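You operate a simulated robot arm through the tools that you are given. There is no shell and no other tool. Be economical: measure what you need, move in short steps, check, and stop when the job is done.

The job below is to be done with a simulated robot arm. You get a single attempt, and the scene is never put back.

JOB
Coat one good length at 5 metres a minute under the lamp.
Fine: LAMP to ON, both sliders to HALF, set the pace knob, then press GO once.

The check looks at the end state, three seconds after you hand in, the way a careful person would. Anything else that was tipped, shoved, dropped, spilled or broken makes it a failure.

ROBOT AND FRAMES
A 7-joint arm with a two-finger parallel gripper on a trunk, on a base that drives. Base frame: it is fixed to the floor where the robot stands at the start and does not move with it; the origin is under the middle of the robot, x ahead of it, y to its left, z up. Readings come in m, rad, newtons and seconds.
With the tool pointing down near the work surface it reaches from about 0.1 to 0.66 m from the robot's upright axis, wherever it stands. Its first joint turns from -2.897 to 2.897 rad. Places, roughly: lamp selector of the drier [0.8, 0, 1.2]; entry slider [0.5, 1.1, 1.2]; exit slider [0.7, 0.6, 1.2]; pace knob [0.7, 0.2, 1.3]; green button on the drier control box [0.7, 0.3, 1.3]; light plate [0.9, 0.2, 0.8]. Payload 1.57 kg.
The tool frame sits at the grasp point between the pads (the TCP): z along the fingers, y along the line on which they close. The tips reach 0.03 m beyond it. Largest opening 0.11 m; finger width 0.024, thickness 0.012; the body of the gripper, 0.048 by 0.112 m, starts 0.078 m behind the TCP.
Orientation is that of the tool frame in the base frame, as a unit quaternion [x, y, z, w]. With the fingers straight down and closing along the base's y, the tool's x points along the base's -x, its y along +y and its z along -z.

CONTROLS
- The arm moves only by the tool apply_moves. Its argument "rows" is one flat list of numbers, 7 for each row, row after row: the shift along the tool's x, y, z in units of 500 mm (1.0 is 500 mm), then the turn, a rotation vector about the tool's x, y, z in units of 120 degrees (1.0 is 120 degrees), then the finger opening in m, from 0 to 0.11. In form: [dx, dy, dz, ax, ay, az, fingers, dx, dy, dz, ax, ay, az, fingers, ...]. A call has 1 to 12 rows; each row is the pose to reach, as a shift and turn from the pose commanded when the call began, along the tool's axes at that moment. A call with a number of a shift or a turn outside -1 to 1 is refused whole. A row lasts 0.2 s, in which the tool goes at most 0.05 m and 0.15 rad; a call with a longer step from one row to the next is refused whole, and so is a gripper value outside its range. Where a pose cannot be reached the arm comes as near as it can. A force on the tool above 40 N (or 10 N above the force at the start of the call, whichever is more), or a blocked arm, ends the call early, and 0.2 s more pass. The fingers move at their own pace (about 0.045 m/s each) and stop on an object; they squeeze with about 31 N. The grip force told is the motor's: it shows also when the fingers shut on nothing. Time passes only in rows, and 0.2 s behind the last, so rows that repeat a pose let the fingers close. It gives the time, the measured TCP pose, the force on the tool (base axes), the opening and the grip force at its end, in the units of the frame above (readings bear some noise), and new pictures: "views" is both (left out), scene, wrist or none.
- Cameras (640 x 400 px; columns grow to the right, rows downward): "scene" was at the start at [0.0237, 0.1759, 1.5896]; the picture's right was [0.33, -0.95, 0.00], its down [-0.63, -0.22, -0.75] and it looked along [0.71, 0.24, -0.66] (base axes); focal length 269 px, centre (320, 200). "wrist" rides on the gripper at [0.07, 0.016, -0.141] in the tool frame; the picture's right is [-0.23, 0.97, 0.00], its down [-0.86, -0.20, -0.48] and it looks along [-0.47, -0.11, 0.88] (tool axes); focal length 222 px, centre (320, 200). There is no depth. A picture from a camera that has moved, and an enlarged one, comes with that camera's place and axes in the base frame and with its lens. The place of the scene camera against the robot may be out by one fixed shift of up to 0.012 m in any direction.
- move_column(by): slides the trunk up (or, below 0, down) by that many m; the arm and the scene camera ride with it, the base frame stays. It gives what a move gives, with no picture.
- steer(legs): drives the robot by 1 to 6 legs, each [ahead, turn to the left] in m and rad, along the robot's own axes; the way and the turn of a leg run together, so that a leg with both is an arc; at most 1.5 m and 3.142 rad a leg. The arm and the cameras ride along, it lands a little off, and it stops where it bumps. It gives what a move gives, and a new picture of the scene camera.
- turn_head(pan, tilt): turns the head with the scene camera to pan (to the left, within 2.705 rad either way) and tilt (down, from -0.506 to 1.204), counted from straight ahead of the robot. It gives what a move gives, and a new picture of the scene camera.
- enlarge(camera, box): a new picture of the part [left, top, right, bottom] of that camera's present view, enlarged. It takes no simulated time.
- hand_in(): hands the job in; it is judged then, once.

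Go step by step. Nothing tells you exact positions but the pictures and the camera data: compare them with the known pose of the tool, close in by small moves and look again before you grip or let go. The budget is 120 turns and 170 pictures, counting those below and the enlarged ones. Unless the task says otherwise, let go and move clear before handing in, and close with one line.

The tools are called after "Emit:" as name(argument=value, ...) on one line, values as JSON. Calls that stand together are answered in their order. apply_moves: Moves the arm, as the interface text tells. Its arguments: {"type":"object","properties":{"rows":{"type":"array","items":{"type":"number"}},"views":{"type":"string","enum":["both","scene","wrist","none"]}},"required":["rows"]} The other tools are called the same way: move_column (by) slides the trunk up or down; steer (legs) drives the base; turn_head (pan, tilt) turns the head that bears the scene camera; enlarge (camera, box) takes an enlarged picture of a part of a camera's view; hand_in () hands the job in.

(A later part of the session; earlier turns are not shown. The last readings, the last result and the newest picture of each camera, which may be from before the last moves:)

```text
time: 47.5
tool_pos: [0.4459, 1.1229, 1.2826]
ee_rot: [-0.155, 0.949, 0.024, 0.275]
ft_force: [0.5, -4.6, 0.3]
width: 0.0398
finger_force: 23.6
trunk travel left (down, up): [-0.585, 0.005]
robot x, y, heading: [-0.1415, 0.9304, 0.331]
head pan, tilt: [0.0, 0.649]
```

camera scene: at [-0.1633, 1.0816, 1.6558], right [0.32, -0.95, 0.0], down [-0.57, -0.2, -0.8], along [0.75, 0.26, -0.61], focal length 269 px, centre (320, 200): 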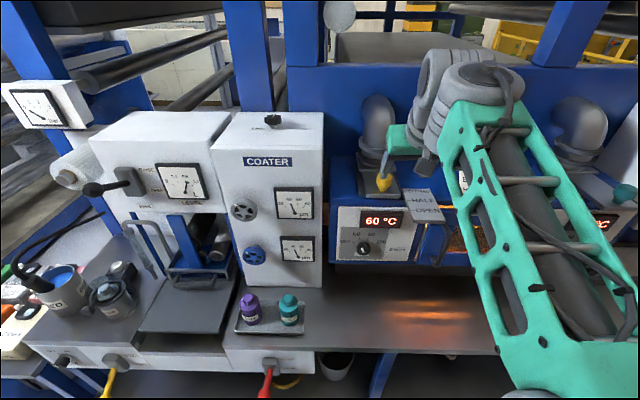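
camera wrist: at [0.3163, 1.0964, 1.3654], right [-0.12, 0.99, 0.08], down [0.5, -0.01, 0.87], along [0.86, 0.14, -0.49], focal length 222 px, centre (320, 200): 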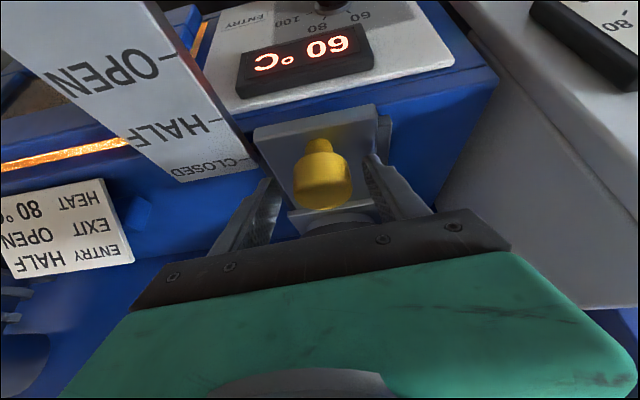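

Gripped. Pulling 41 mm toward the front.

Emit:
apply_moves(rows=[0.017, 0, -0.011, 0, 0, 0, 0.02, 0.034, 0, -0.022, 0, 0, 0, 0.02, 0.051, 0, -0.033, 0, 0, 0, 0.02, 0.069, 0, -0.044, 0, 0, 0, 0.02, 0.069, 0, -0.044, 0, 0, 0, 0.02], views="none")

Emit:
apply_moves(rows=[0, 0, 0, 0, 0, 0, 0.07, 0, 0, 0, 0, 0, 0, 0.07, 0, 0, -0.05, 0, 0, 0, 0.07, 0, 0, -0.13, 0, 0, 0, 0.07, 0, 0, -0.21, 0, 0, 0, 0.07], views="scene")

Emit:
enlarge(camera="scene", box=[340, 130, 460, 240])

```text
time: 48.7
tool_pos: [0.4074, 1.1091, 1.2818]
ee_rot: [-0.157, 0.948, 0.024, 0.276]
ft_force: [4.9, -6.9, 5.2]
width: 0.0394
finger_force: 44.7
trunk travel left (down, up): [-0.585, 0.005]
robot x, y, heading: [-0.1468, 0.933, 0.33]
head pan, tilt: [0.0, 0.649]
```

```text
time: 49.9
tool_pos: [0.3527, 1.0977, 1.3718]
ee_rot: [-0.157, 0.948, 0.024, 0.275]
ft_force: [0.9, 0.0, 0.3]
width: 0.0699
finger_force: 0.0
trunk travel left (down, up): [-0.585, 0.005]
robot x, y, heading: [-0.1449, 0.927, 0.335]
head pan, tilt: [0.0, 0.649]
camera scene: at [-0.1649, 1.0811, 1.6558], right [0.32, -0.95, 0.0], down [-0.57, -0.2, -0.8], along [0.75, 0.26, -0.6], focal length 269 px, centre (320, 200)
```

scene: 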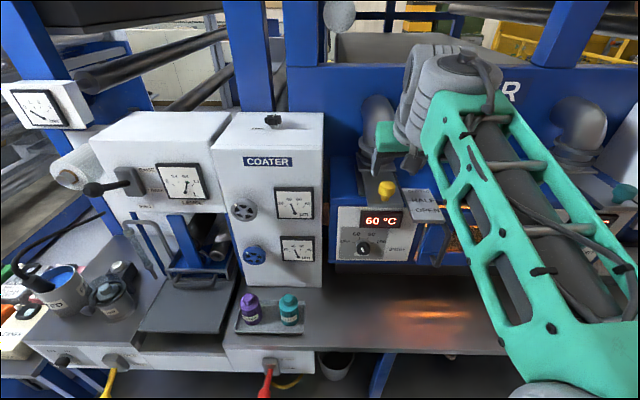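

```text
3.64 times, centred on (400, 185) of scene
camera zoom: at [-0.1649, 1.0811, 1.6558], right [0.32, -0.95, 0.0], down [-0.57, -0.2, -0.8], along [0.75, 0.26, -0.6], focal length 979 px, centre (29, 254)
```

zoom: 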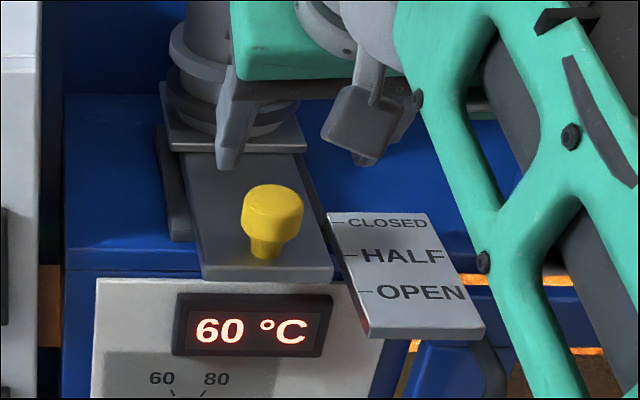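

Entry is at HALF too. Now I'll back off and drive to the control box, standing about 0.8 m from its face.

Emit:
steer(legs=[[-0.22, 0], [0, -1.571], [1.03, 0], [0, 1.571]])

```text
time: 64.2
tool_pos: [0.4839, 0.0309, 1.3718]
ee_rot: [-0.145, 0.95, 0.02, 0.277]
ft_force: [0.5, 0.4, -0.2]
width: 0.0703
finger_force: 0.1
trunk travel left (down, up): [-0.585, 0.005]
robot x, y, heading: [-0.0171, -0.1227, 0.309]
head pan, tilt: [0.0, 0.649]
camera scene: at [-0.0354, 0.0263, 1.6558], right [0.3, -0.95, 0.0], down [-0.58, -0.18, -0.8], along [0.76, 0.24, -0.6], focal length 269 px, centre (320, 200)
```

scene: 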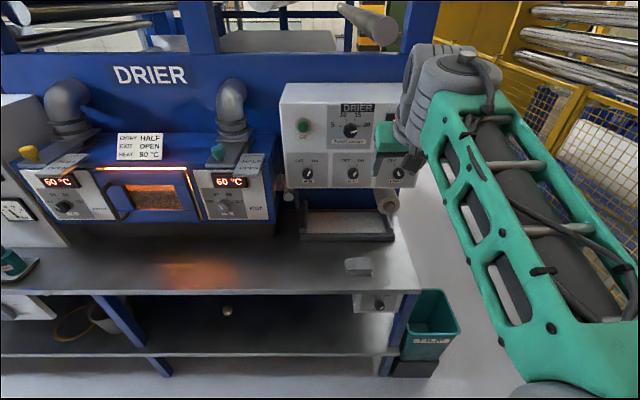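

I'm in front of the box. I'll bring the tool horizontal and forward-facing, in line with the pace knob at about (0.72, 0.17, 1.337), stopping 12 cm short.

Emit:
apply_moves(rows=[-0.0304, 0.0154, 0.0314, 0, -0.069, 0, 0.07, -0.0608, 0.0308, 0.0628, 0, -0.138, 0, 0.07, -0.0912, 0.0462, 0.0942, 0, -0.207, 0, 0.07, -0.1216, 0.0616, 0.1256, 0, -0.276, 0, 0.07, -0.152, 0.077, 0.157, 0, -0.345, 0, 0.07, -0.1824, 0.0924, 0.1884, 0, -0.414, 0, 0.07, -0.213, 0.108, 0.22, 0, -0.483, 0, 0.07], views="both")

```text
time: 65.8
tool_pos: [0.6113, 0.1221, 1.3327]
ee_rot: [-0.118, 0.697, 0.089, 0.702]
ft_force: [0.1, -0.5, 0.0]
width: 0.0702
finger_force: 0.1
trunk travel left (down, up): [-0.585, 0.005]
robot x, y, heading: [-0.0185, -0.1247, 0.303]
head pan, tilt: [0.0, 0.649]
camera scene: at [-0.0346, 0.0266, 1.6558], right [0.3, -0.95, 0.0], down [-0.58, -0.18, -0.8], along [0.76, 0.24, -0.6], focal length 269 px, centre (320, 200)
camera wrist: at [0.4717, 0.0936, 1.2627], right [-0.28, 0.94, 0.19], down [-0.41, -0.29, 0.86], along [0.87, 0.17, 0.47], focal length 222 px, centre (320, 200)
```

scene: 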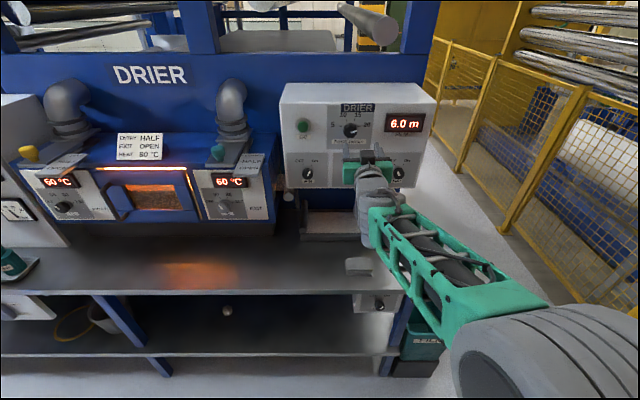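
wrist: 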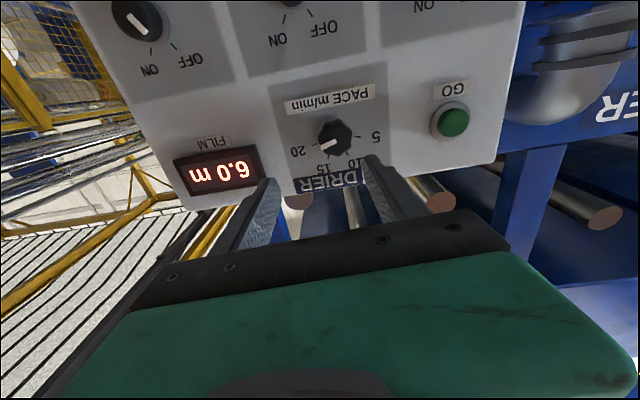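

The wrist camera sees the panel upside down but clearly. I'll zoom in on the dial to measure the angles.

Emit:
enlarge(camera="wrist", box=[270, 80, 400, 200])

Emit:
enlarge(camera="wrist", box=[90, 0, 350, 90])

Emit:
enlarge(camera="scene", box=[280, 85, 440, 195])

```text
3.33 times, centred on (335, 140) of wrist
camera zoom: at [0.4717, 0.0936, 1.2627], right [-0.28, 0.94, 0.19], down [-0.41, -0.29, 0.86], along [0.87, 0.17, 0.47], focal length 740 px, centre (270, 400)
```

zoom: 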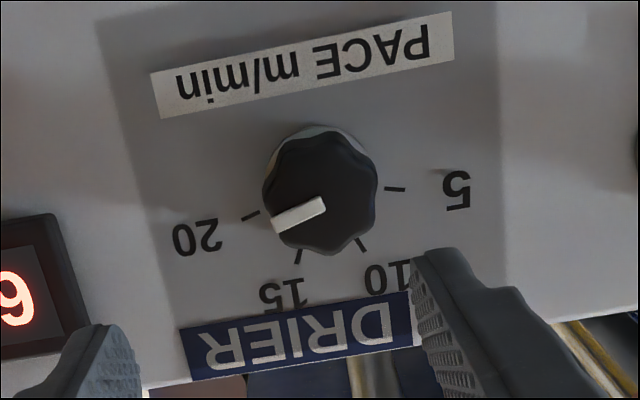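

```text
2.46 times, centred on (220, 45) of wrist
camera zoom: at [0.4717, 0.0936, 1.2627], right [-0.28, 0.94, 0.19], down [-0.41, -0.29, 0.86], along [0.87, 0.17, 0.47], focal length 547 px, centre (566, 582)
```

zoom: 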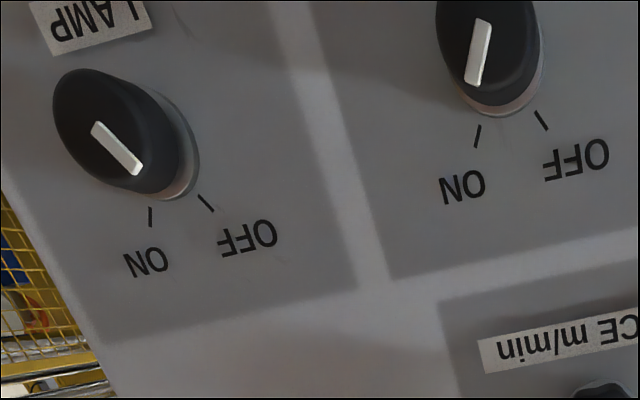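

```text
3.64 times, centred on (360, 140) of scene
camera zoom: at [-0.0346, 0.0266, 1.6558], right [0.3, -0.95, 0.0], down [-0.58, -0.18, -0.8], along [0.76, 0.24, -0.6], focal length 979 px, centre (174, 418)
```

zoom: 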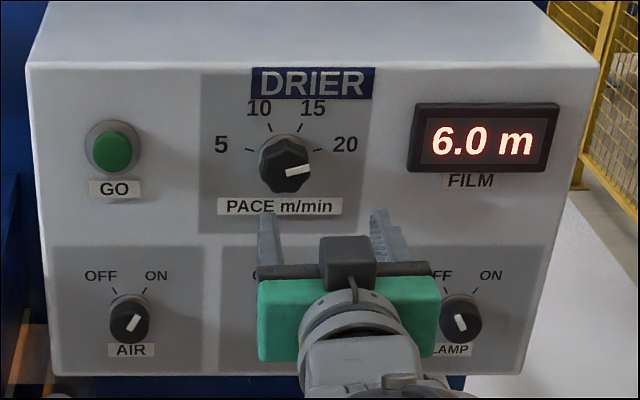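

The dial ticks measure out at 15°, 65°, 115° and 165°, so 20→5 is 150° counter-clockwise. The lamp OFF→ON is about 60° clockwise. I'll centre on the pace knob and pre-rotate the wrist +75° so the full turn fits in one grip.

Emit:
apply_moves(rows=[0.005, 0.006, 0, -0.004, 0, 0.069, 0.07, 0.01, 0.012, 0, -0.008, 0, 0.138, 0.07, 0.015, 0.018, 0, -0.012, 0, 0.207, 0.07, 0.02, 0.024, 0, -0.016, 0, 0.276, 0.07, 0.025, 0.029, 0, -0.019, 0, 0.345, 0.07, 0.025, 0.029, 0, -0.019, 0, 0.414, 0.07, 0.025, 0.029, 0, -0.019, 0, 0.483, 0.07, 0.025, 0.029, 0, -0.019, 0, 0.552, 0.07, 0.025, 0.029, 0, -0.019, 0, 0.621, 0.07], views="both")

```text
time: 67.8
tool_pos: [0.6051, 0.1356, 1.3201]
ee_rot: [0.317, 0.624, 0.508, 0.502]
ft_force: [-0.2, 0.2, -0.5]
width: 0.07
finger_force: 0.0
trunk travel left (down, up): [-0.585, 0.005]
robot x, y, heading: [-0.0183, -0.1255, 0.308]
head pan, tilt: [0.0, 0.649]
camera scene: at [-0.0353, 0.0262, 1.6558], right [0.3, -0.95, 0.0], down [-0.58, -0.18, -0.8], along [0.76, 0.24, -0.6], focal length 269 px, centre (320, 200)
camera wrist: at [0.4503, 0.1587, 1.3114], right [-0.04, 0.07, 1.0], down [-0.18, -0.98, 0.06], along [0.98, -0.17, 0.06], focal length 222 px, centre (320, 200)
```

scene: 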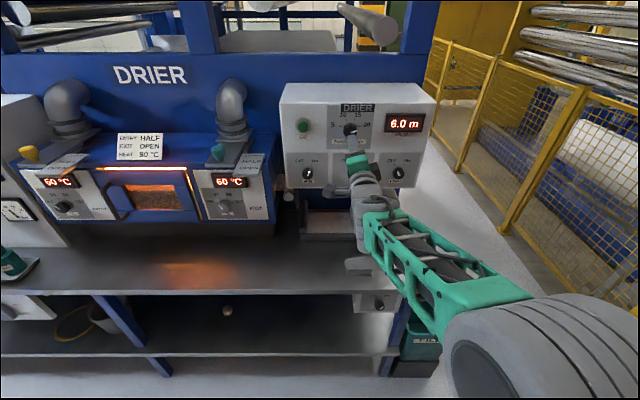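
wrist: 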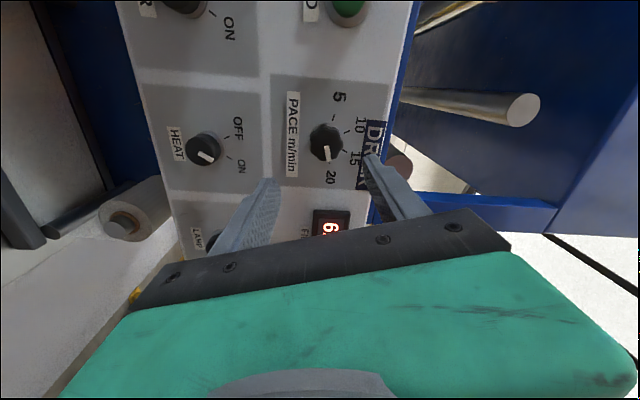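

Two wrist views agree: the knob cap is at r=0.071, z=1.332, about 0.15 m ahead of the TCP. I'll move up 9 mm and forward 10 cm, then look again.

Emit:
apply_moves(rows=[-0.0055, 0.017, 0.06, 0, 0, 0, 0.07, -0.0055, 0.017, 0.13, 0, 0, 0, 0.07, -0.0055, 0.017, 0.2, 0, 0, 0, 0.07], views="both")

Emit:
enlarge(camera="wrist", box=[220, 80, 480, 240])

```text
time: 68.5
tool_pos: [0.7004, 0.1671, 1.3299]
ee_rot: [0.316, 0.625, 0.507, 0.502]
ft_force: [-0.1, -1.2, 0.0]
width: 0.0701
finger_force: 0.0
trunk travel left (down, up): [-0.585, 0.005]
robot x, y, heading: [-0.0236, -0.1228, 0.312]
head pan, tilt: [0.0, 0.649]
camera scene: at [-0.0346, 0.0265, 1.6558], right [0.3, -0.95, 0.0], down [-0.58, -0.18, -0.8], along [0.76, 0.24, -0.6], focal length 269 px, centre (320, 200)
camera wrist: at [0.5451, 0.1911, 1.3204], right [-0.05, 0.07, 1.0], down [-0.18, -0.98, 0.06], along [0.98, -0.17, 0.06], focal length 222 px, centre (320, 200)
```

scene: 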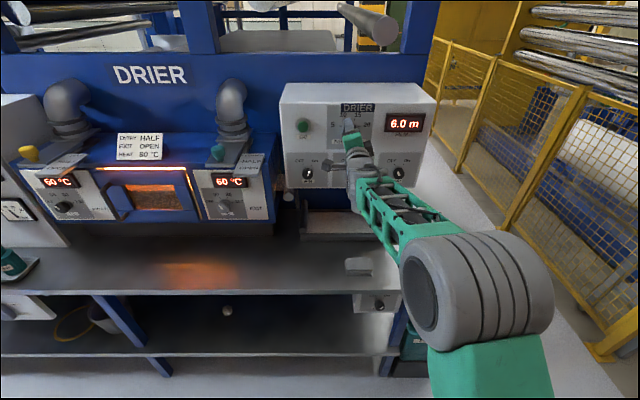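
wrist: 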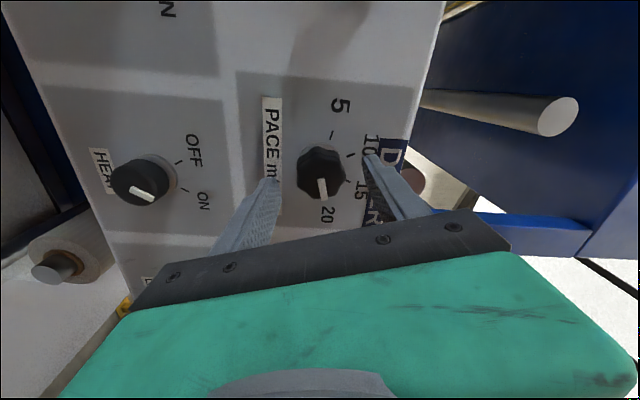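

```text
2.46 times, centred on (350, 160) of wrist
camera zoom: at [0.5451, 0.1911, 1.3204], right [-0.05, 0.07, 1.0], down [-0.18, -0.98, 0.06], along [0.98, -0.17, 0.06], focal length 547 px, centre (246, 298)
```

zoom: 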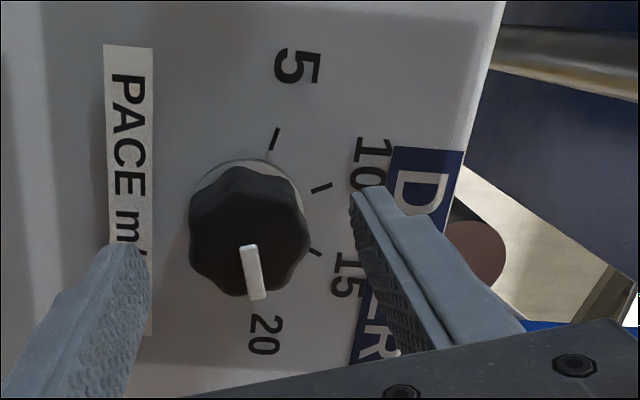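

Aligned with the knob. The panel is about 6 cm ahead of the TCP, so I'll advance 26 mm to keep the tips off the panel, and close.

Emit:
apply_moves(rows=[0, 0.001, 0.026, 0, 0, 0, 0.07, 0, 0.001, 0.052, 0, 0, 0, 0.07, 0, 0.001, 0.052, 0, 0, 0, 0.02, 0, 0.001, 0.052, 0, 0, 0, 0.02, 0, 0.001, 0.052, 0, 0, 0, 0.02], views="wrist")

Emit:
enlarge(camera="wrist", box=[220, 80, 480, 240])

```text
time: 69.8
tool_pos: [0.7253, 0.1777, 1.3297]
ee_rot: [0.316, 0.625, 0.507, 0.502]
ft_force: [-1.8, -1.7, -3.6]
width: 0.0425
finger_force: 25.0
trunk travel left (down, up): [-0.585, 0.005]
robot x, y, heading: [-0.0186, -0.1233, 0.303]
head pan, tilt: [0.0, 0.649]
camera wrist: at [0.5692, 0.2, 1.3214], right [-0.04, 0.07, 1.0], down [-0.18, -0.98, 0.06], along [0.98, -0.18, 0.06], focal length 222 px, centre (320, 200)
```

wrist: 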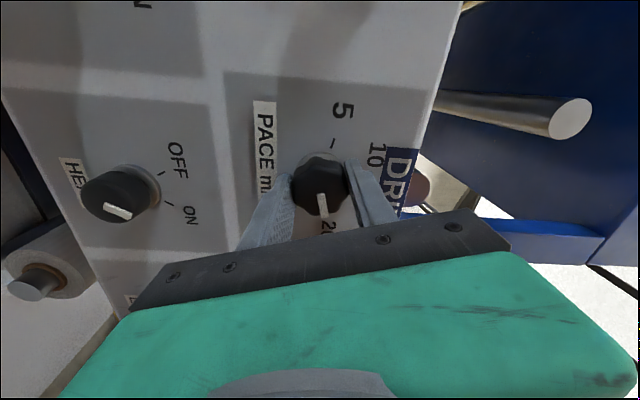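

```text
2.46 times, centred on (350, 160) of wrist
camera zoom: at [0.5692, 0.2, 1.3214], right [-0.04, 0.07, 1.0], down [-0.18, -0.98, 0.06], along [0.98, -0.18, 0.06], focal length 547 px, centre (246, 298)
```

zoom: 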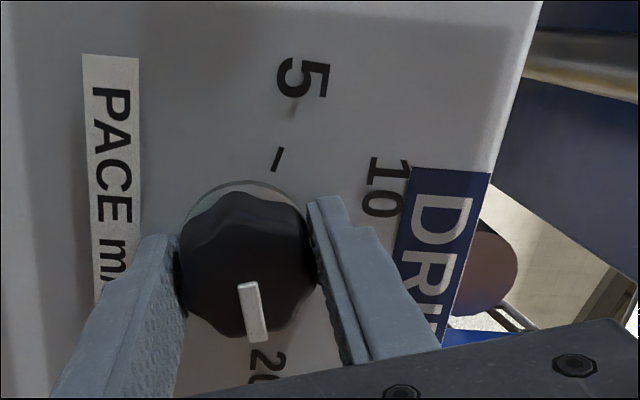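

Gripped. Turning counter-clockwise, first about 83°.

Emit:
apply_moves(rows=[0, 0, 0, 0, 0, -0.069, 0.02, 0, 0, 0, 0, 0, -0.138, 0.02, 0, 0, 0, 0, 0, -0.207, 0.02, 0, 0, 0, 0, 0, -0.276, 0.02, 0, 0, 0, 0, 0, -0.345, 0.02, 0, 0, 0, 0, 0, -0.414, 0.02, 0, 0, 0, 0, 0, -0.483, 0.02, 0, 0, 0, 0, 0, -0.552, 0.02, 0, 0, 0, 0, 0, -0.621, 0.02, 0, 0, 0, 0, 0, -0.69, 0.02], views="wrist")

```text
time: 72.0
tool_pos: [0.7258, 0.1763, 1.3293]
ee_rot: [-0.177, 0.678, 0.046, 0.712]
ft_force: [-3.2, -2.0, -17.3]
width: 0.0417
finger_force: 44.6
trunk travel left (down, up): [-0.585, 0.005]
robot x, y, heading: [-0.0205, -0.1238, 0.306]
head pan, tilt: [0.0, 0.649]
camera wrist: at [0.5921, 0.1349, 1.2554], right [-0.32, 0.95, 0.04], down [-0.46, -0.19, 0.87], along [0.83, 0.26, 0.49], focal length 222 px, centre (320, 200)
```

wrist: 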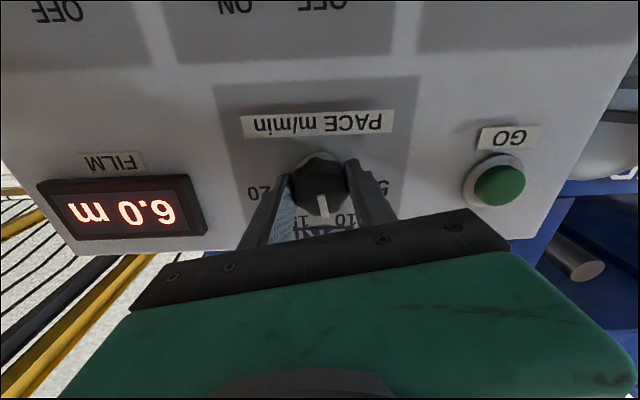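

The knob follows. Continuing the remaining 67°.

Emit:
apply_moves(rows=[0.003, 0, 0, 0, 0, -0.069, 0.02, 0.003, 0, 0, 0, 0, -0.138, 0.02, 0.003, 0, 0, 0, 0, -0.207, 0.02, 0.003, 0, 0, 0, 0, -0.276, 0.02, 0.003, 0, 0, 0, 0, -0.345, 0.02, 0.003, 0, 0, 0, 0, -0.414, 0.02, 0.003, 0, 0, 0, 0, -0.483, 0.02, 0.003, 0, 0, 0, 0, -0.552, 0.02, 0.003, 0, 0, 0, 0, -0.56, 0.02], views="both")

Emit:
enlarge(camera="wrist", box=[220, 80, 480, 240])

```text
time: 74.0
tool_pos: [0.7258, 0.1768, 1.3301]
ee_rot: [-0.522, 0.466, -0.355, 0.62]
ft_force: [-7.0, -2.9, -13.0]
width: 0.0416
finger_force: 45.0
trunk travel left (down, up): [-0.585, 0.005]
robot x, y, heading: [-0.0201, -0.1268, 0.311]
head pan, tilt: [0.0, 0.649]
camera scene: at [-0.0349, 0.0263, 1.6558], right [0.3, -0.95, 0.0], down [-0.58, -0.18, -0.8], along [0.76, 0.24, -0.6], focal length 269 px, centre (320, 200)
camera wrist: at [0.6132, 0.0706, 1.2969], right [-0.12, 0.41, -0.9], down [-0.71, 0.6, 0.36], along [0.69, 0.69, 0.22], focal length 222 px, centre (320, 200)
```

scene: 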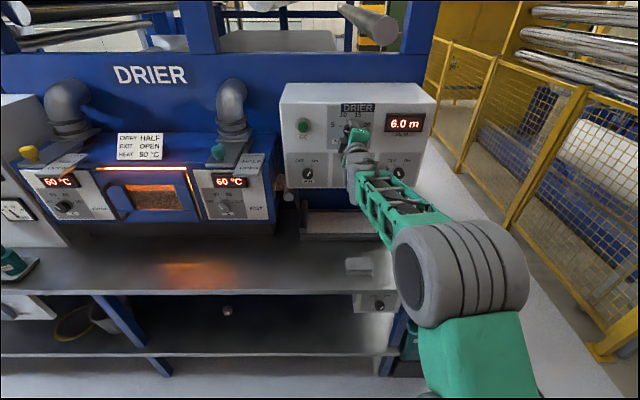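
wrist: 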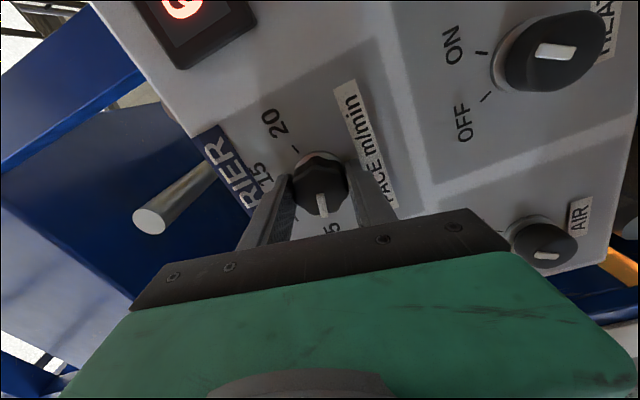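

```text
2.46 times, centred on (350, 160) of wrist
camera zoom: at [0.6132, 0.0706, 1.2969], right [-0.12, 0.41, -0.9], down [-0.71, 0.6, 0.36], along [0.69, 0.69, 0.22], focal length 547 px, centre (246, 298)
```

zoom: 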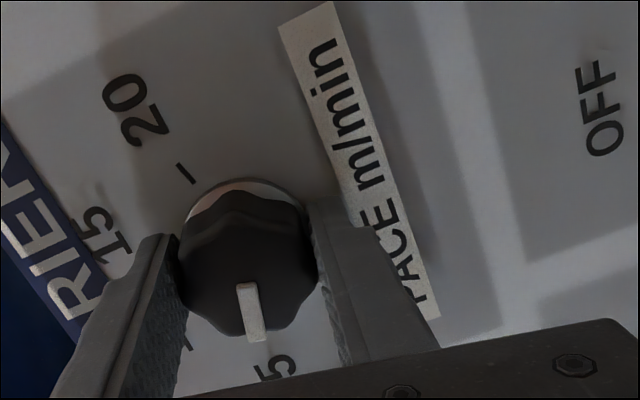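

Turned 150°. Releasing and backing off to verify the pointer.

Emit:
apply_moves(rows=[0, 0, 0, 0, 0, 0, 0.07, 0, 0, 0, 0, 0, 0, 0.07, 0, 0, 0, 0, 0, 0, 0.07, 0, 0, -0.08, 0, 0, 0, 0.07, 0, 0, -0.17, 0, 0, 0, 0.07, 0, 0, -0.24, 0, 0, 0, 0.07], views="both")

Emit:
enlarge(camera="scene", box=[280, 75, 440, 195])

Emit:
enlarge(camera="wrist", box=[220, 80, 480, 240])

```text
time: 75.3
tool_pos: [0.6097, 0.1397, 1.3262]
ee_rot: [-0.521, 0.466, -0.355, 0.621]
ft_force: [-0.1, -0.5, 0.4]
width: 0.07
finger_force: 0.1
trunk travel left (down, up): [-0.585, 0.005]
robot x, y, heading: [-0.0161, -0.123, 0.308]
head pan, tilt: [0.0, 0.649]
camera scene: at [-0.0358, 0.0259, 1.6559], right [0.3, -0.95, 0.0], down [-0.58, -0.18, -0.8], along [0.76, 0.24, -0.6], focal length 269 px, centre (320, 200)
camera wrist: at [0.4975, 0.0336, 1.2938], right [-0.12, 0.41, -0.9], down [-0.71, 0.6, 0.36], along [0.69, 0.69, 0.22], focal length 222 px, centre (320, 200)
```

scene: 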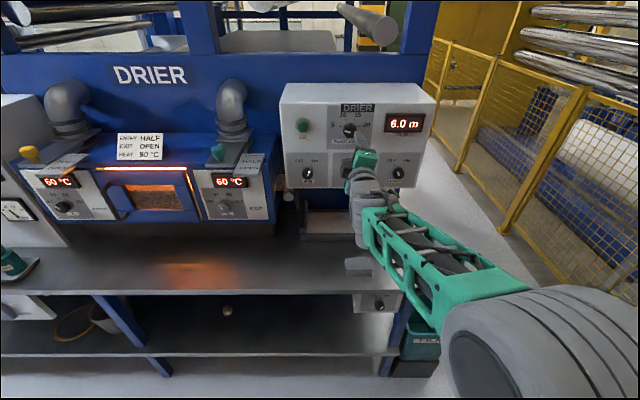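
wrist: 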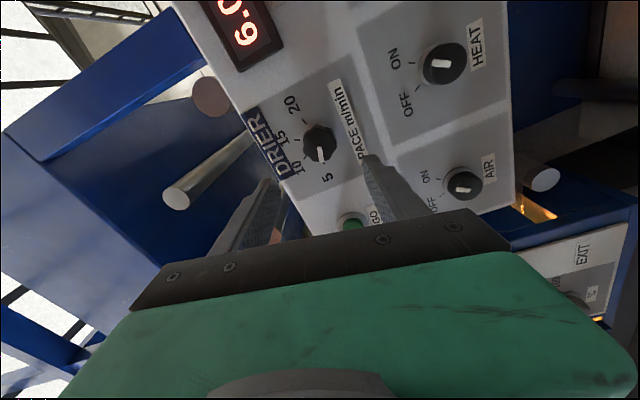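

```text
3.33 times, centred on (360, 135) of scene
camera zoom: at [-0.0358, 0.0259, 1.6559], right [0.3, -0.95, 0.0], down [-0.58, -0.18, -0.8], along [0.76, 0.24, -0.6], focal length 897 px, centre (187, 417)
```

zoom: 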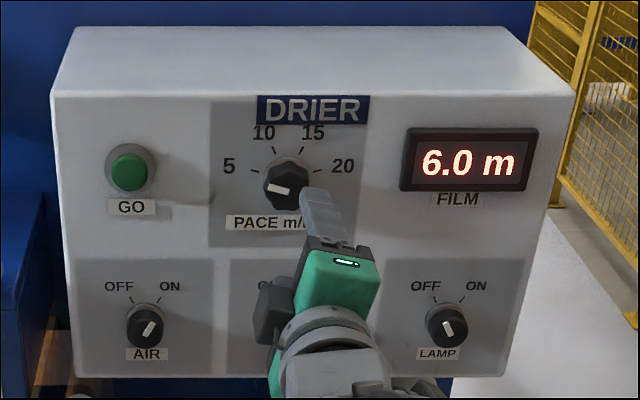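

```text
2.46 times, centred on (350, 160) of wrist
camera zoom: at [0.4975, 0.0336, 1.2938], right [-0.12, 0.41, -0.9], down [-0.71, 0.6, 0.36], along [0.69, 0.69, 0.22], focal length 547 px, centre (246, 298)
```

zoom: 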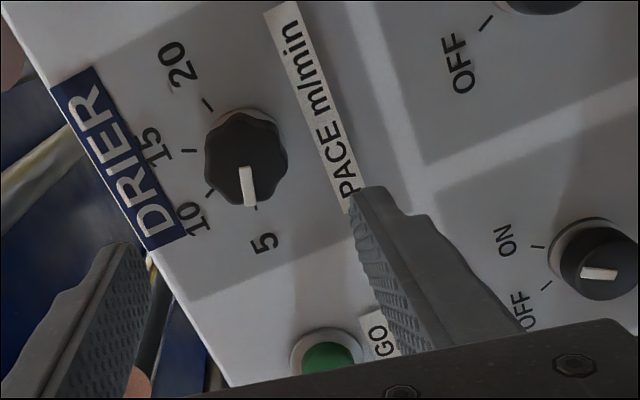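

Emit:
enlarge(camera="scene", box=[325, 100, 375, 140])

Emit:
enlarge(camera="wrist", box=[280, 100, 360, 190])

```text
10.00 times, centred on (350, 120) of scene
camera zoom: at [-0.0358, 0.0259, 1.6559], right [0.3, -0.95, 0.0], down [-0.58, -0.18, -0.8], along [0.76, 0.24, -0.6], focal length 2692 px, centre (20, 1000)
```

zoom: 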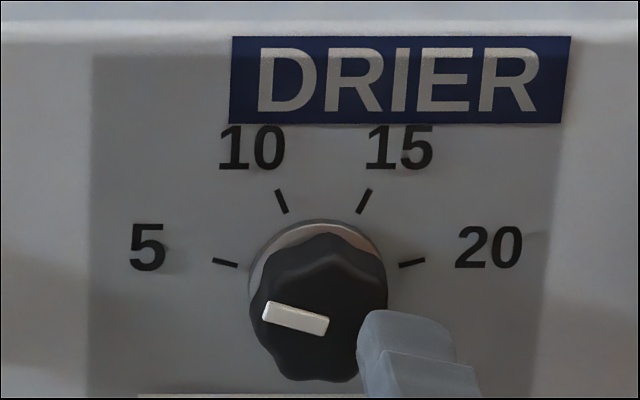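

```text
4.44 times, centred on (320, 145) of wrist
camera zoom: at [0.4975, 0.0336, 1.2938], right [-0.12, 0.41, -0.9], down [-0.71, 0.6, 0.36], along [0.69, 0.69, 0.22], focal length 987 px, centre (320, 444)
```

zoom: 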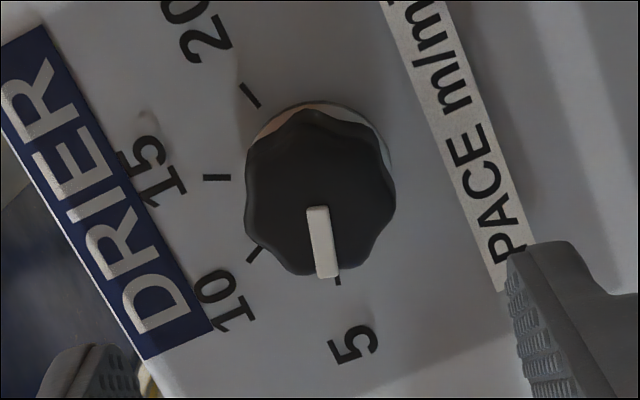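

PACE sits exactly on 5. Next is the LAMP selector, at about r=0.247, z=1.176, so I'll move in front of it with the gripper rolled to −30°.

Emit:
apply_moves(rows=[0.069, 0.0365, 0.005, 0, 0, 0.0667, 0.06, 0.138, 0.073, 0.01, 0, 0, 0.1333, 0.06, 0.207, 0.1095, 0.015, 0, 0, 0.2, 0.06, 0.276, 0.146, 0.02, 0, 0, 0.2667, 0.06, 0.345, 0.1825, 0.025, 0, 0, 0.3333, 0.06, 0.414, 0.219, 0.03, 0, 0, 0.4, 0.06], views="wrist")

Emit:
enlarge(camera="wrist", box=[220, 80, 480, 240])

```text
time: 76.8
tool_pos: [0.6852, -0.026, 1.1789]
ee_rot: [-0.285, 0.639, -0.069, 0.711]
ft_force: [0.5, -0.1, -0.6]
width: 0.0599
finger_force: 0.1
trunk travel left (down, up): [-0.585, 0.005]
robot x, y, heading: [-0.021, -0.1239, 0.307]
head pan, tilt: [0.0, 0.649]
camera wrist: at [0.5589, -0.0899, 1.1072], right [-0.3, 0.91, -0.29], down [-0.55, 0.08, 0.83], along [0.78, 0.4, 0.48], focal length 222 px, centre (320, 200)
```

wrist: 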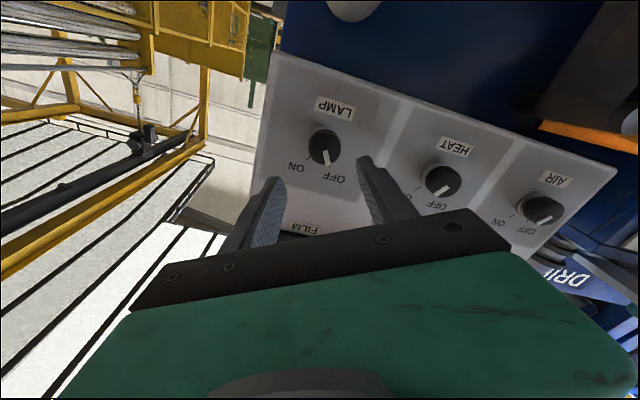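

```text
2.46 times, centred on (350, 160) of wrist
camera zoom: at [0.5589, -0.0899, 1.1072], right [-0.3, 0.91, -0.29], down [-0.55, 0.08, 0.83], along [0.78, 0.4, 0.48], focal length 547 px, centre (246, 298)
```

zoom: 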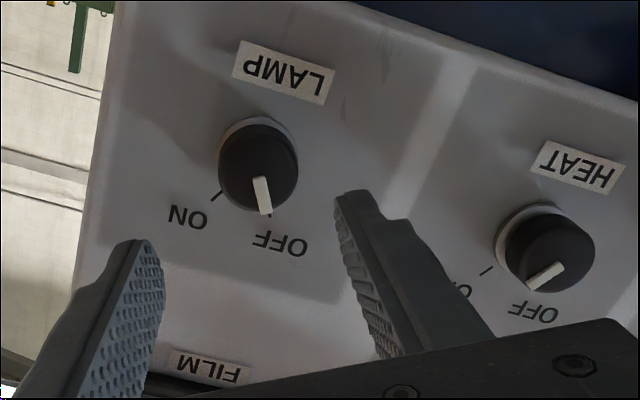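

The lamp knob is at r=0.247, z=1.176, nearly on axis. Advancing 10 cm and closing.

Emit:
apply_moves(rows=[0.007, 0.008, 0.06, 0, 0, 0, 0.06, 0.007, 0.008, 0.13, 0, 0, 0, 0.06, 0.007, 0.008, 0.17, 0, 0, 0, 0.06, 0.007, 0.008, 0.196, 0, 0, 0, 0.06], views="wrist")

Emit:
enlarge(camera="wrist", box=[220, 80, 480, 240])

```text
time: 77.8
tool_pos: [0.7788, 0.0063, 1.1745]
ee_rot: [-0.286, 0.639, -0.07, 0.711]
ft_force: [0.0, -0.5, -0.8]
width: 0.0597
finger_force: 0.0
trunk travel left (down, up): [-0.585, 0.005]
robot x, y, heading: [-0.0212, -0.1213, 0.308]
head pan, tilt: [0.0, 0.649]
camera wrist: at [0.6523, -0.0579, 1.1023], right [-0.3, 0.91, -0.29], down [-0.55, 0.08, 0.83], along [0.78, 0.41, 0.48], focal length 222 px, centre (320, 200)
```

wrist: 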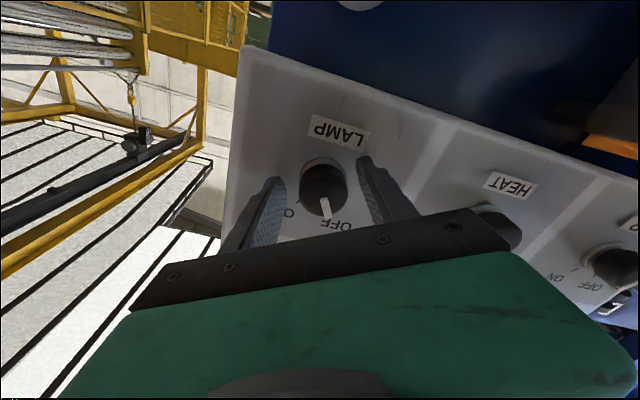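

```text
2.46 times, centred on (350, 160) of wrist
camera zoom: at [0.6523, -0.0579, 1.1023], right [-0.3, 0.91, -0.29], down [-0.55, 0.08, 0.83], along [0.78, 0.41, 0.48], focal length 547 px, centre (246, 298)
```

zoom: 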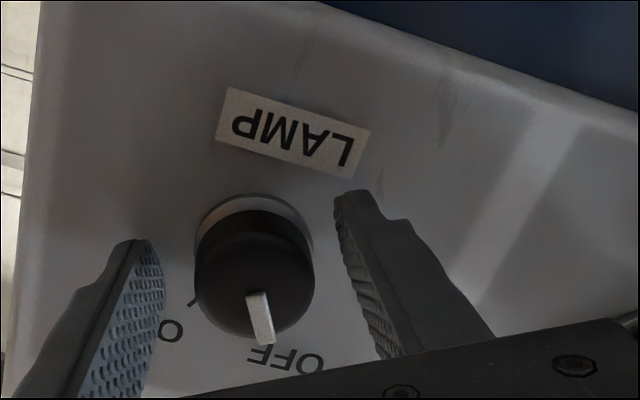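

Good position. Closing on the knob.

Emit:
apply_moves(rows=[0, 0.004, 0, 0, 0, 0, 0.06, 0, 0.004, 0, 0, 0, 0, 0.02, 0, 0.004, 0, 0, 0, 0, 0.02, 0, 0.004, 0, 0, 0, 0, 0.02], views="none")

Emit:
apply_moves(rows=[0, 0, 0, 0, 0, 0.07, 0.02, 0, 0, 0, 0, 0, 0.14, 0.02, 0, 0, 0, 0, 0, 0.21, 0.02, 0, 0, 0, 0, 0, 0.28, 0.02, 0, 0, 0, 0, 0, 0.35, 0.02, 0, 0, 0, 0, 0, 0.42, 0.02, 0, 0, 0, 0, 0, 0.49, 0.02, 0, 0, 0, 0, 0, 0.5, 0.02], views="wrist")

Emit:
enlarge(camera="wrist", box=[220, 80, 480, 240])

```text
time: 78.8
tool_pos: [0.7777, 0.0073, 1.1728]
ee_rot: [-0.288, 0.639, -0.069, 0.71]
ft_force: [-0.4, -0.2, 0.3]
width: 0.0378
finger_force: 27.9
trunk travel left (down, up): [-0.585, 0.005]
robot x, y, heading: [-0.0176, -0.1218, 0.308]
head pan, tilt: [0.0, 0.649]
```

```text
time: 80.5
tool_pos: [0.7761, 0.0129, 1.1736]
ee_rot: [0.07, 0.697, 0.294, 0.65]
ft_force: [-10.7, 18.4, -5.6]
width: 0.0379
finger_force: 43.9
trunk travel left (down, up): [-0.585, 0.005]
robot x, y, heading: [-0.0191, -0.1233, 0.307]
head pan, tilt: [0.0, 0.649]
camera wrist: at [0.6282, 0.0131, 1.1183], right [-0.24, 0.69, 0.69], down [-0.27, -0.73, 0.63], along [0.93, -0.03, 0.36], focal length 222 px, centre (320, 200)
```

wrist: 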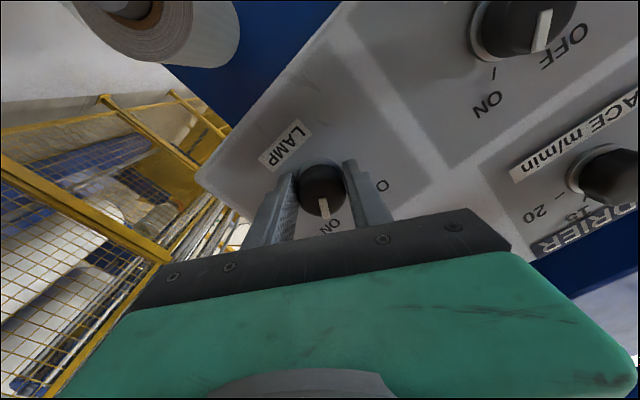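

```text
2.46 times, centred on (350, 160) of wrist
camera zoom: at [0.6282, 0.0131, 1.1183], right [-0.24, 0.69, 0.69], down [-0.27, -0.73, 0.63], along [0.93, -0.03, 0.36], focal length 547 px, centre (246, 298)
```

zoom: 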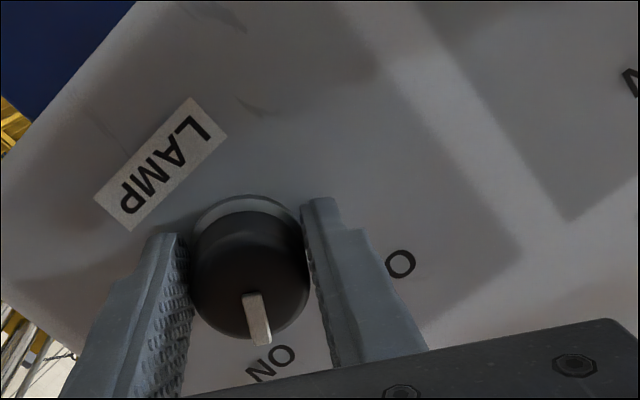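

The pointer is at ON. Releasing and backing away to verify.

Emit:
apply_moves(rows=[0, 0, 0, 0, 0, 0, 0.06, 0, 0, 0, 0, 0, 0, 0.06, 0, 0, 0, 0, 0, 0, 0.06, 0, 0, -0.08, 0, 0, 0, 0.06, 0, 0, -0.17, 0, 0, 0, 0.06, 0, 0, -0.24, 0, 0, 0, 0.06], views="both")

Emit:
enlarge(camera="scene", box=[280, 75, 440, 195])

Emit:
enlarge(camera="wrist", box=[250, 50, 470, 200])

```text
time: 82.0
tool_pos: [0.6626, -0.0296, 1.1724]
ee_rot: [0.071, 0.696, 0.293, 0.652]
ft_force: [-1.3, -0.7, -0.2]
width: 0.0598
finger_force: 0.1
trunk travel left (down, up): [-0.585, 0.005]
robot x, y, heading: [-0.0201, -0.1224, 0.309]
head pan, tilt: [0.0, 0.649]
camera scene: at [-0.0357, 0.0262, 1.6559], right [0.3, -0.95, 0.0], down [-0.58, -0.18, -0.8], along [0.76, 0.24, -0.6], focal length 269 px, centre (320, 200)
camera wrist: at [0.5143, -0.0286, 1.117], right [-0.24, 0.69, 0.68], down [-0.28, -0.73, 0.63], along [0.93, -0.04, 0.37], focal length 222 px, centre (320, 200)
```

scene: 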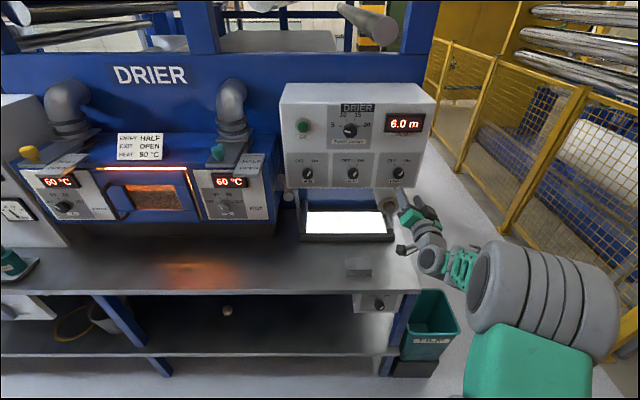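
wrist: 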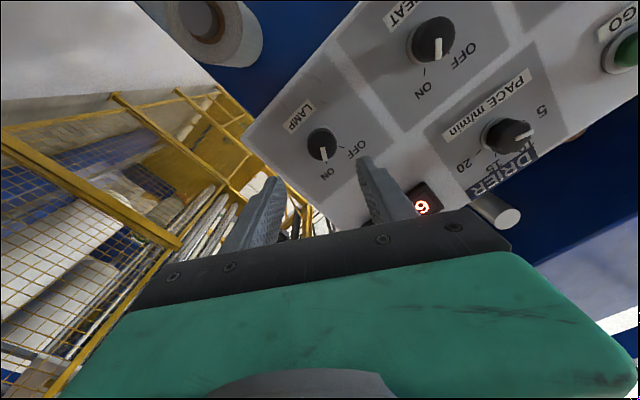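

```text
3.33 times, centred on (360, 135) of scene
camera zoom: at [-0.0357, 0.0262, 1.6559], right [0.3, -0.95, 0.0], down [-0.58, -0.18, -0.8], along [0.76, 0.24, -0.6], focal length 897 px, centre (187, 417)
```

zoom: 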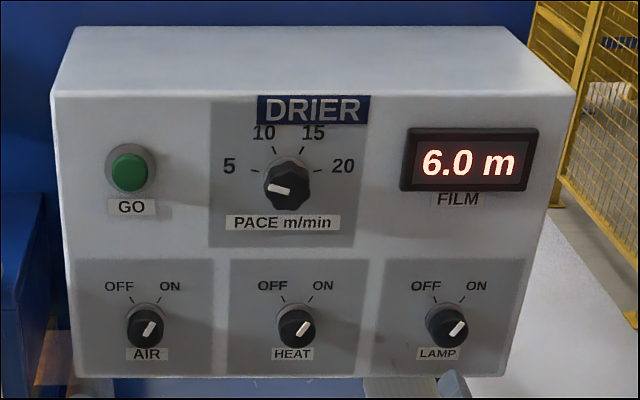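

```text
2.67 times, centred on (360, 125) of wrist
camera zoom: at [0.5143, -0.0286, 1.117], right [-0.24, 0.69, 0.68], down [-0.28, -0.73, 0.63], along [0.93, -0.04, 0.37], focal length 592 px, centre (213, 400)
```

zoom: 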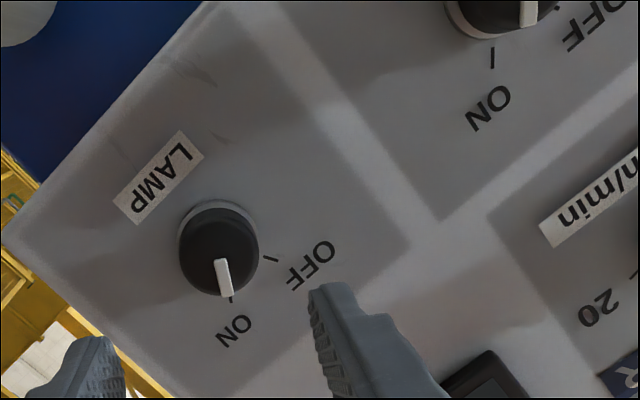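

The lamp is ON and the light plate is lit. Before GO, I'll check the light plate and the sliders once more.

Emit:
enlarge(camera="scene", box=[280, 180, 420, 260])

Emit:
enlarge(camera="scene", box=[0, 90, 290, 230])

```text
4.57 times, centred on (350, 220) of scene
camera zoom: at [-0.0357, 0.0262, 1.6559], right [0.3, -0.95, 0.0], down [-0.58, -0.18, -0.8], along [0.76, 0.24, -0.6], focal length 1230 px, centre (183, 109)
```

zoom: 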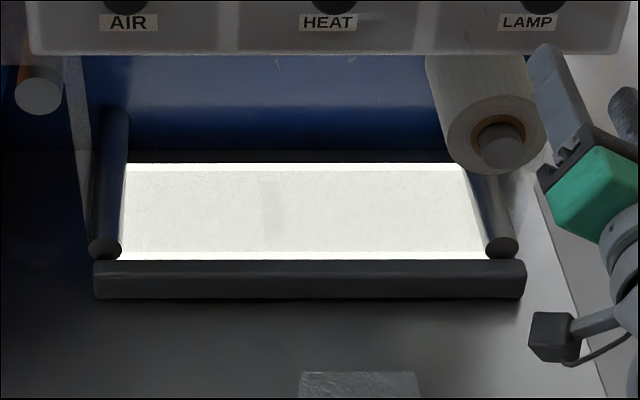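

```text
2.21 times, centred on (145, 160) of scene
camera zoom: at [-0.0357, 0.0262, 1.6559], right [0.3, -0.95, 0.0], down [-0.58, -0.18, -0.8], along [0.76, 0.24, -0.6], focal length 594 px, centre (706, 288)
```

zoom: 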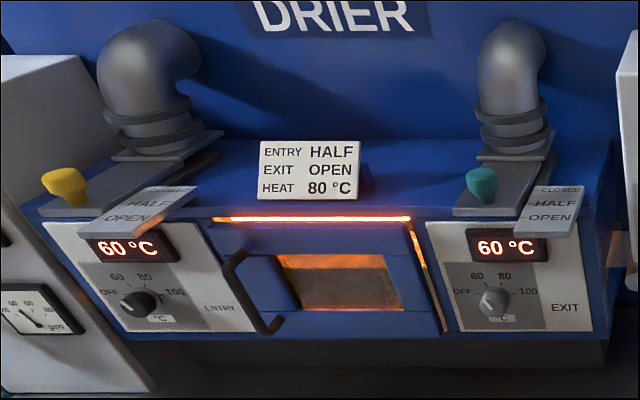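

All settings are in place: AIR, HEAT and LAMP ON, PACE 5, both sliders HALF. I'll close the fingers and move in front of GO at about r=−0.072, z=1.338.

Emit:
apply_moves(rows=[0.0033, 0.0795, 0.009, 0, 0, -0.028, 0.03, 0.0065, 0.159, 0.018, 0, 0, -0.056, 0, 0.01, 0.2385, 0.027, 0, 0, -0.084, 0, 0.013, 0.318, 0.036, 0, 0, -0.112, 0, 0.016, 0.3975, 0.045, 0, 0, -0.14, 0, 0.02, 0.477, 0.054, 0, 0, -0.168, 0, 0.023, 0.5565, 0.063, 0, 0, -0.196, 0, 0.026, 0.636, 0.072, 0, 0, -0.224, 0, 0.029, 0.715, 0.08, 0, 0, -0.25, 0], views="both")

```text
time: 84.0
tool_pos: [0.5978, 0.2838, 1.3374]
ee_rot: [-0.113, 0.691, 0.115, 0.705]
ft_force: [0.8, 0.1, -0.4]
width: 0.0
finger_force: 21.3
trunk travel left (down, up): [-0.585, 0.005]
robot x, y, heading: [-0.016, -0.1223, 0.309]
head pan, tilt: [0.0, 0.649]
camera scene: at [-0.0355, 0.0269, 1.6557], right [0.3, -0.95, 0.0], down [-0.58, -0.18, -0.8], along [0.76, 0.24, -0.6], focal length 269 px, centre (320, 200)
camera wrist: at [0.4607, 0.2544, 1.2647], right [-0.31, 0.92, 0.23], down [-0.41, -0.35, 0.85], along [0.86, 0.17, 0.48], focal length 222 px, centre (320, 200)
```

scene: 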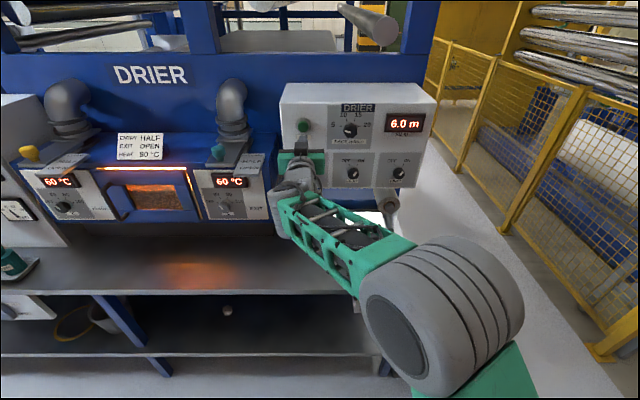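
wrist: 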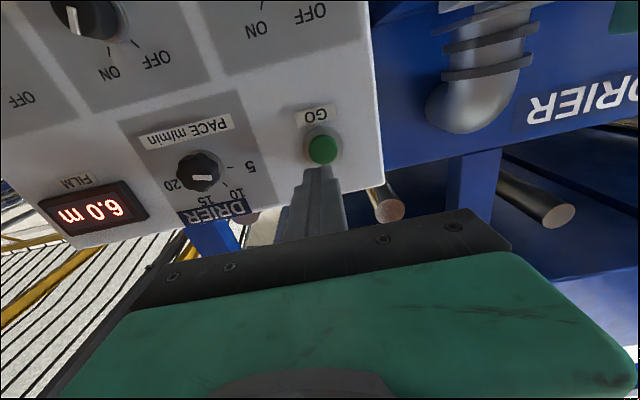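

Aligned with GO, with the tips about 7.5 cm away. I'll advance and press gently.

Emit:
apply_moves(rows=[0, 0.002, 0.06, 0, 0, 0, 0, 0, 0.002, 0.12, 0, 0, 0, 0, 0, 0.002, 0.138, 0, 0, 0, 0, 0, 0.002, 0.15, 0, 0, 0, 0, 0, 0.002, 0.158, 0, 0, 0, 0], views="both")

```text
time: 85.2
tool_pos: [0.6721, 0.3086, 1.3397]
ee_rot: [-0.112, 0.691, 0.115, 0.705]
ft_force: [-3.5, -1.0, -0.1]
width: 0.0
finger_force: 21.4
trunk travel left (down, up): [-0.585, 0.005]
robot x, y, heading: [-0.0206, -0.1236, 0.306]
head pan, tilt: [0.0, 0.649]
camera scene: at [-0.0359, 0.0262, 1.6558], right [0.3, -0.95, 0.0], down [-0.58, -0.18, -0.8], along [0.76, 0.24, -0.6], focal length 269 px, centre (320, 200)
camera wrist: at [0.5344, 0.2791, 1.2679], right [-0.31, 0.92, 0.23], down [-0.41, -0.35, 0.84], along [0.86, 0.17, 0.48], focal length 222 px, centre (320, 200)
```

scene: 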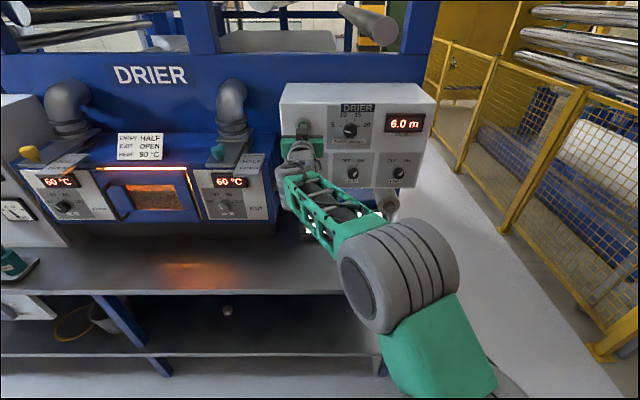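
wrist: 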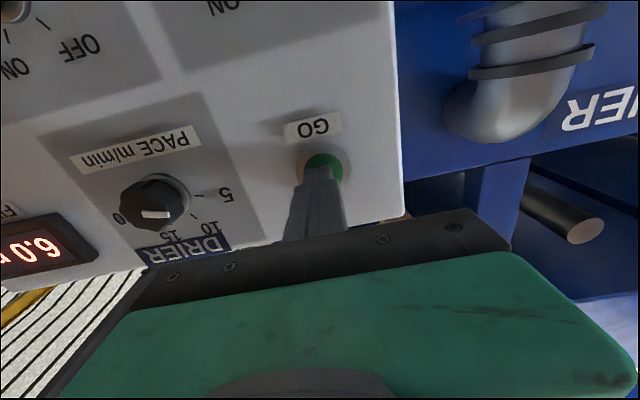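

Light contact now, 3.5 N. Pressing a few millimetres further.

Emit:
apply_moves(rows=[0, 0, 0.005, 0, 0, 0, 0, 0, 0, 0.01, 0, 0, 0, 0], views="both")

```text
time: 85.8
tool_pos: [0.6746, 0.3091, 1.3403]
ee_rot: [-0.112, 0.691, 0.114, 0.704]
ft_force: [-18.9, -9.3, -7.7]
width: 0.0
finger_force: 21.4
trunk travel left (down, up): [-0.585, 0.005]
robot x, y, heading: [-0.0163, -0.1213, 0.306]
head pan, tilt: [0.0, 0.649]
camera scene: at [-0.0384, 0.025, 1.6558], right [0.3, -0.95, 0.0], down [-0.57, -0.18, -0.8], along [0.76, 0.24, -0.6], focal length 269 px, centre (320, 200)
camera wrist: at [0.5368, 0.28, 1.2682], right [-0.31, 0.92, 0.23], down [-0.41, -0.35, 0.85], along [0.86, 0.17, 0.48], focal length 222 px, centre (320, 200)
```

scene: 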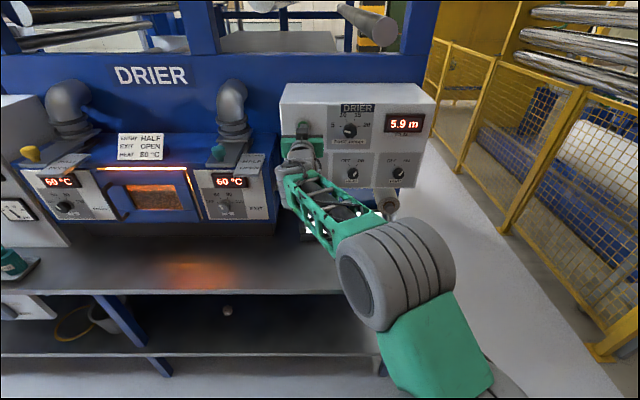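
wrist: 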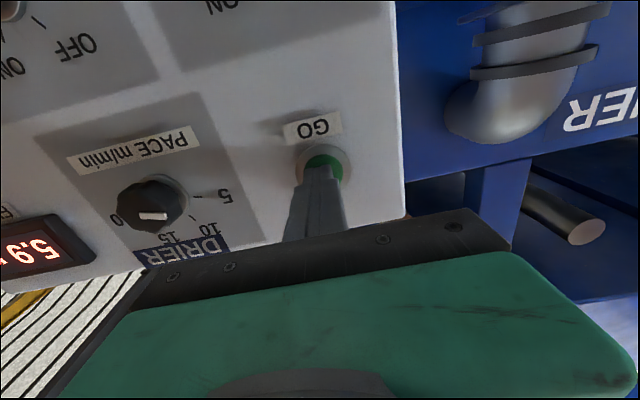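

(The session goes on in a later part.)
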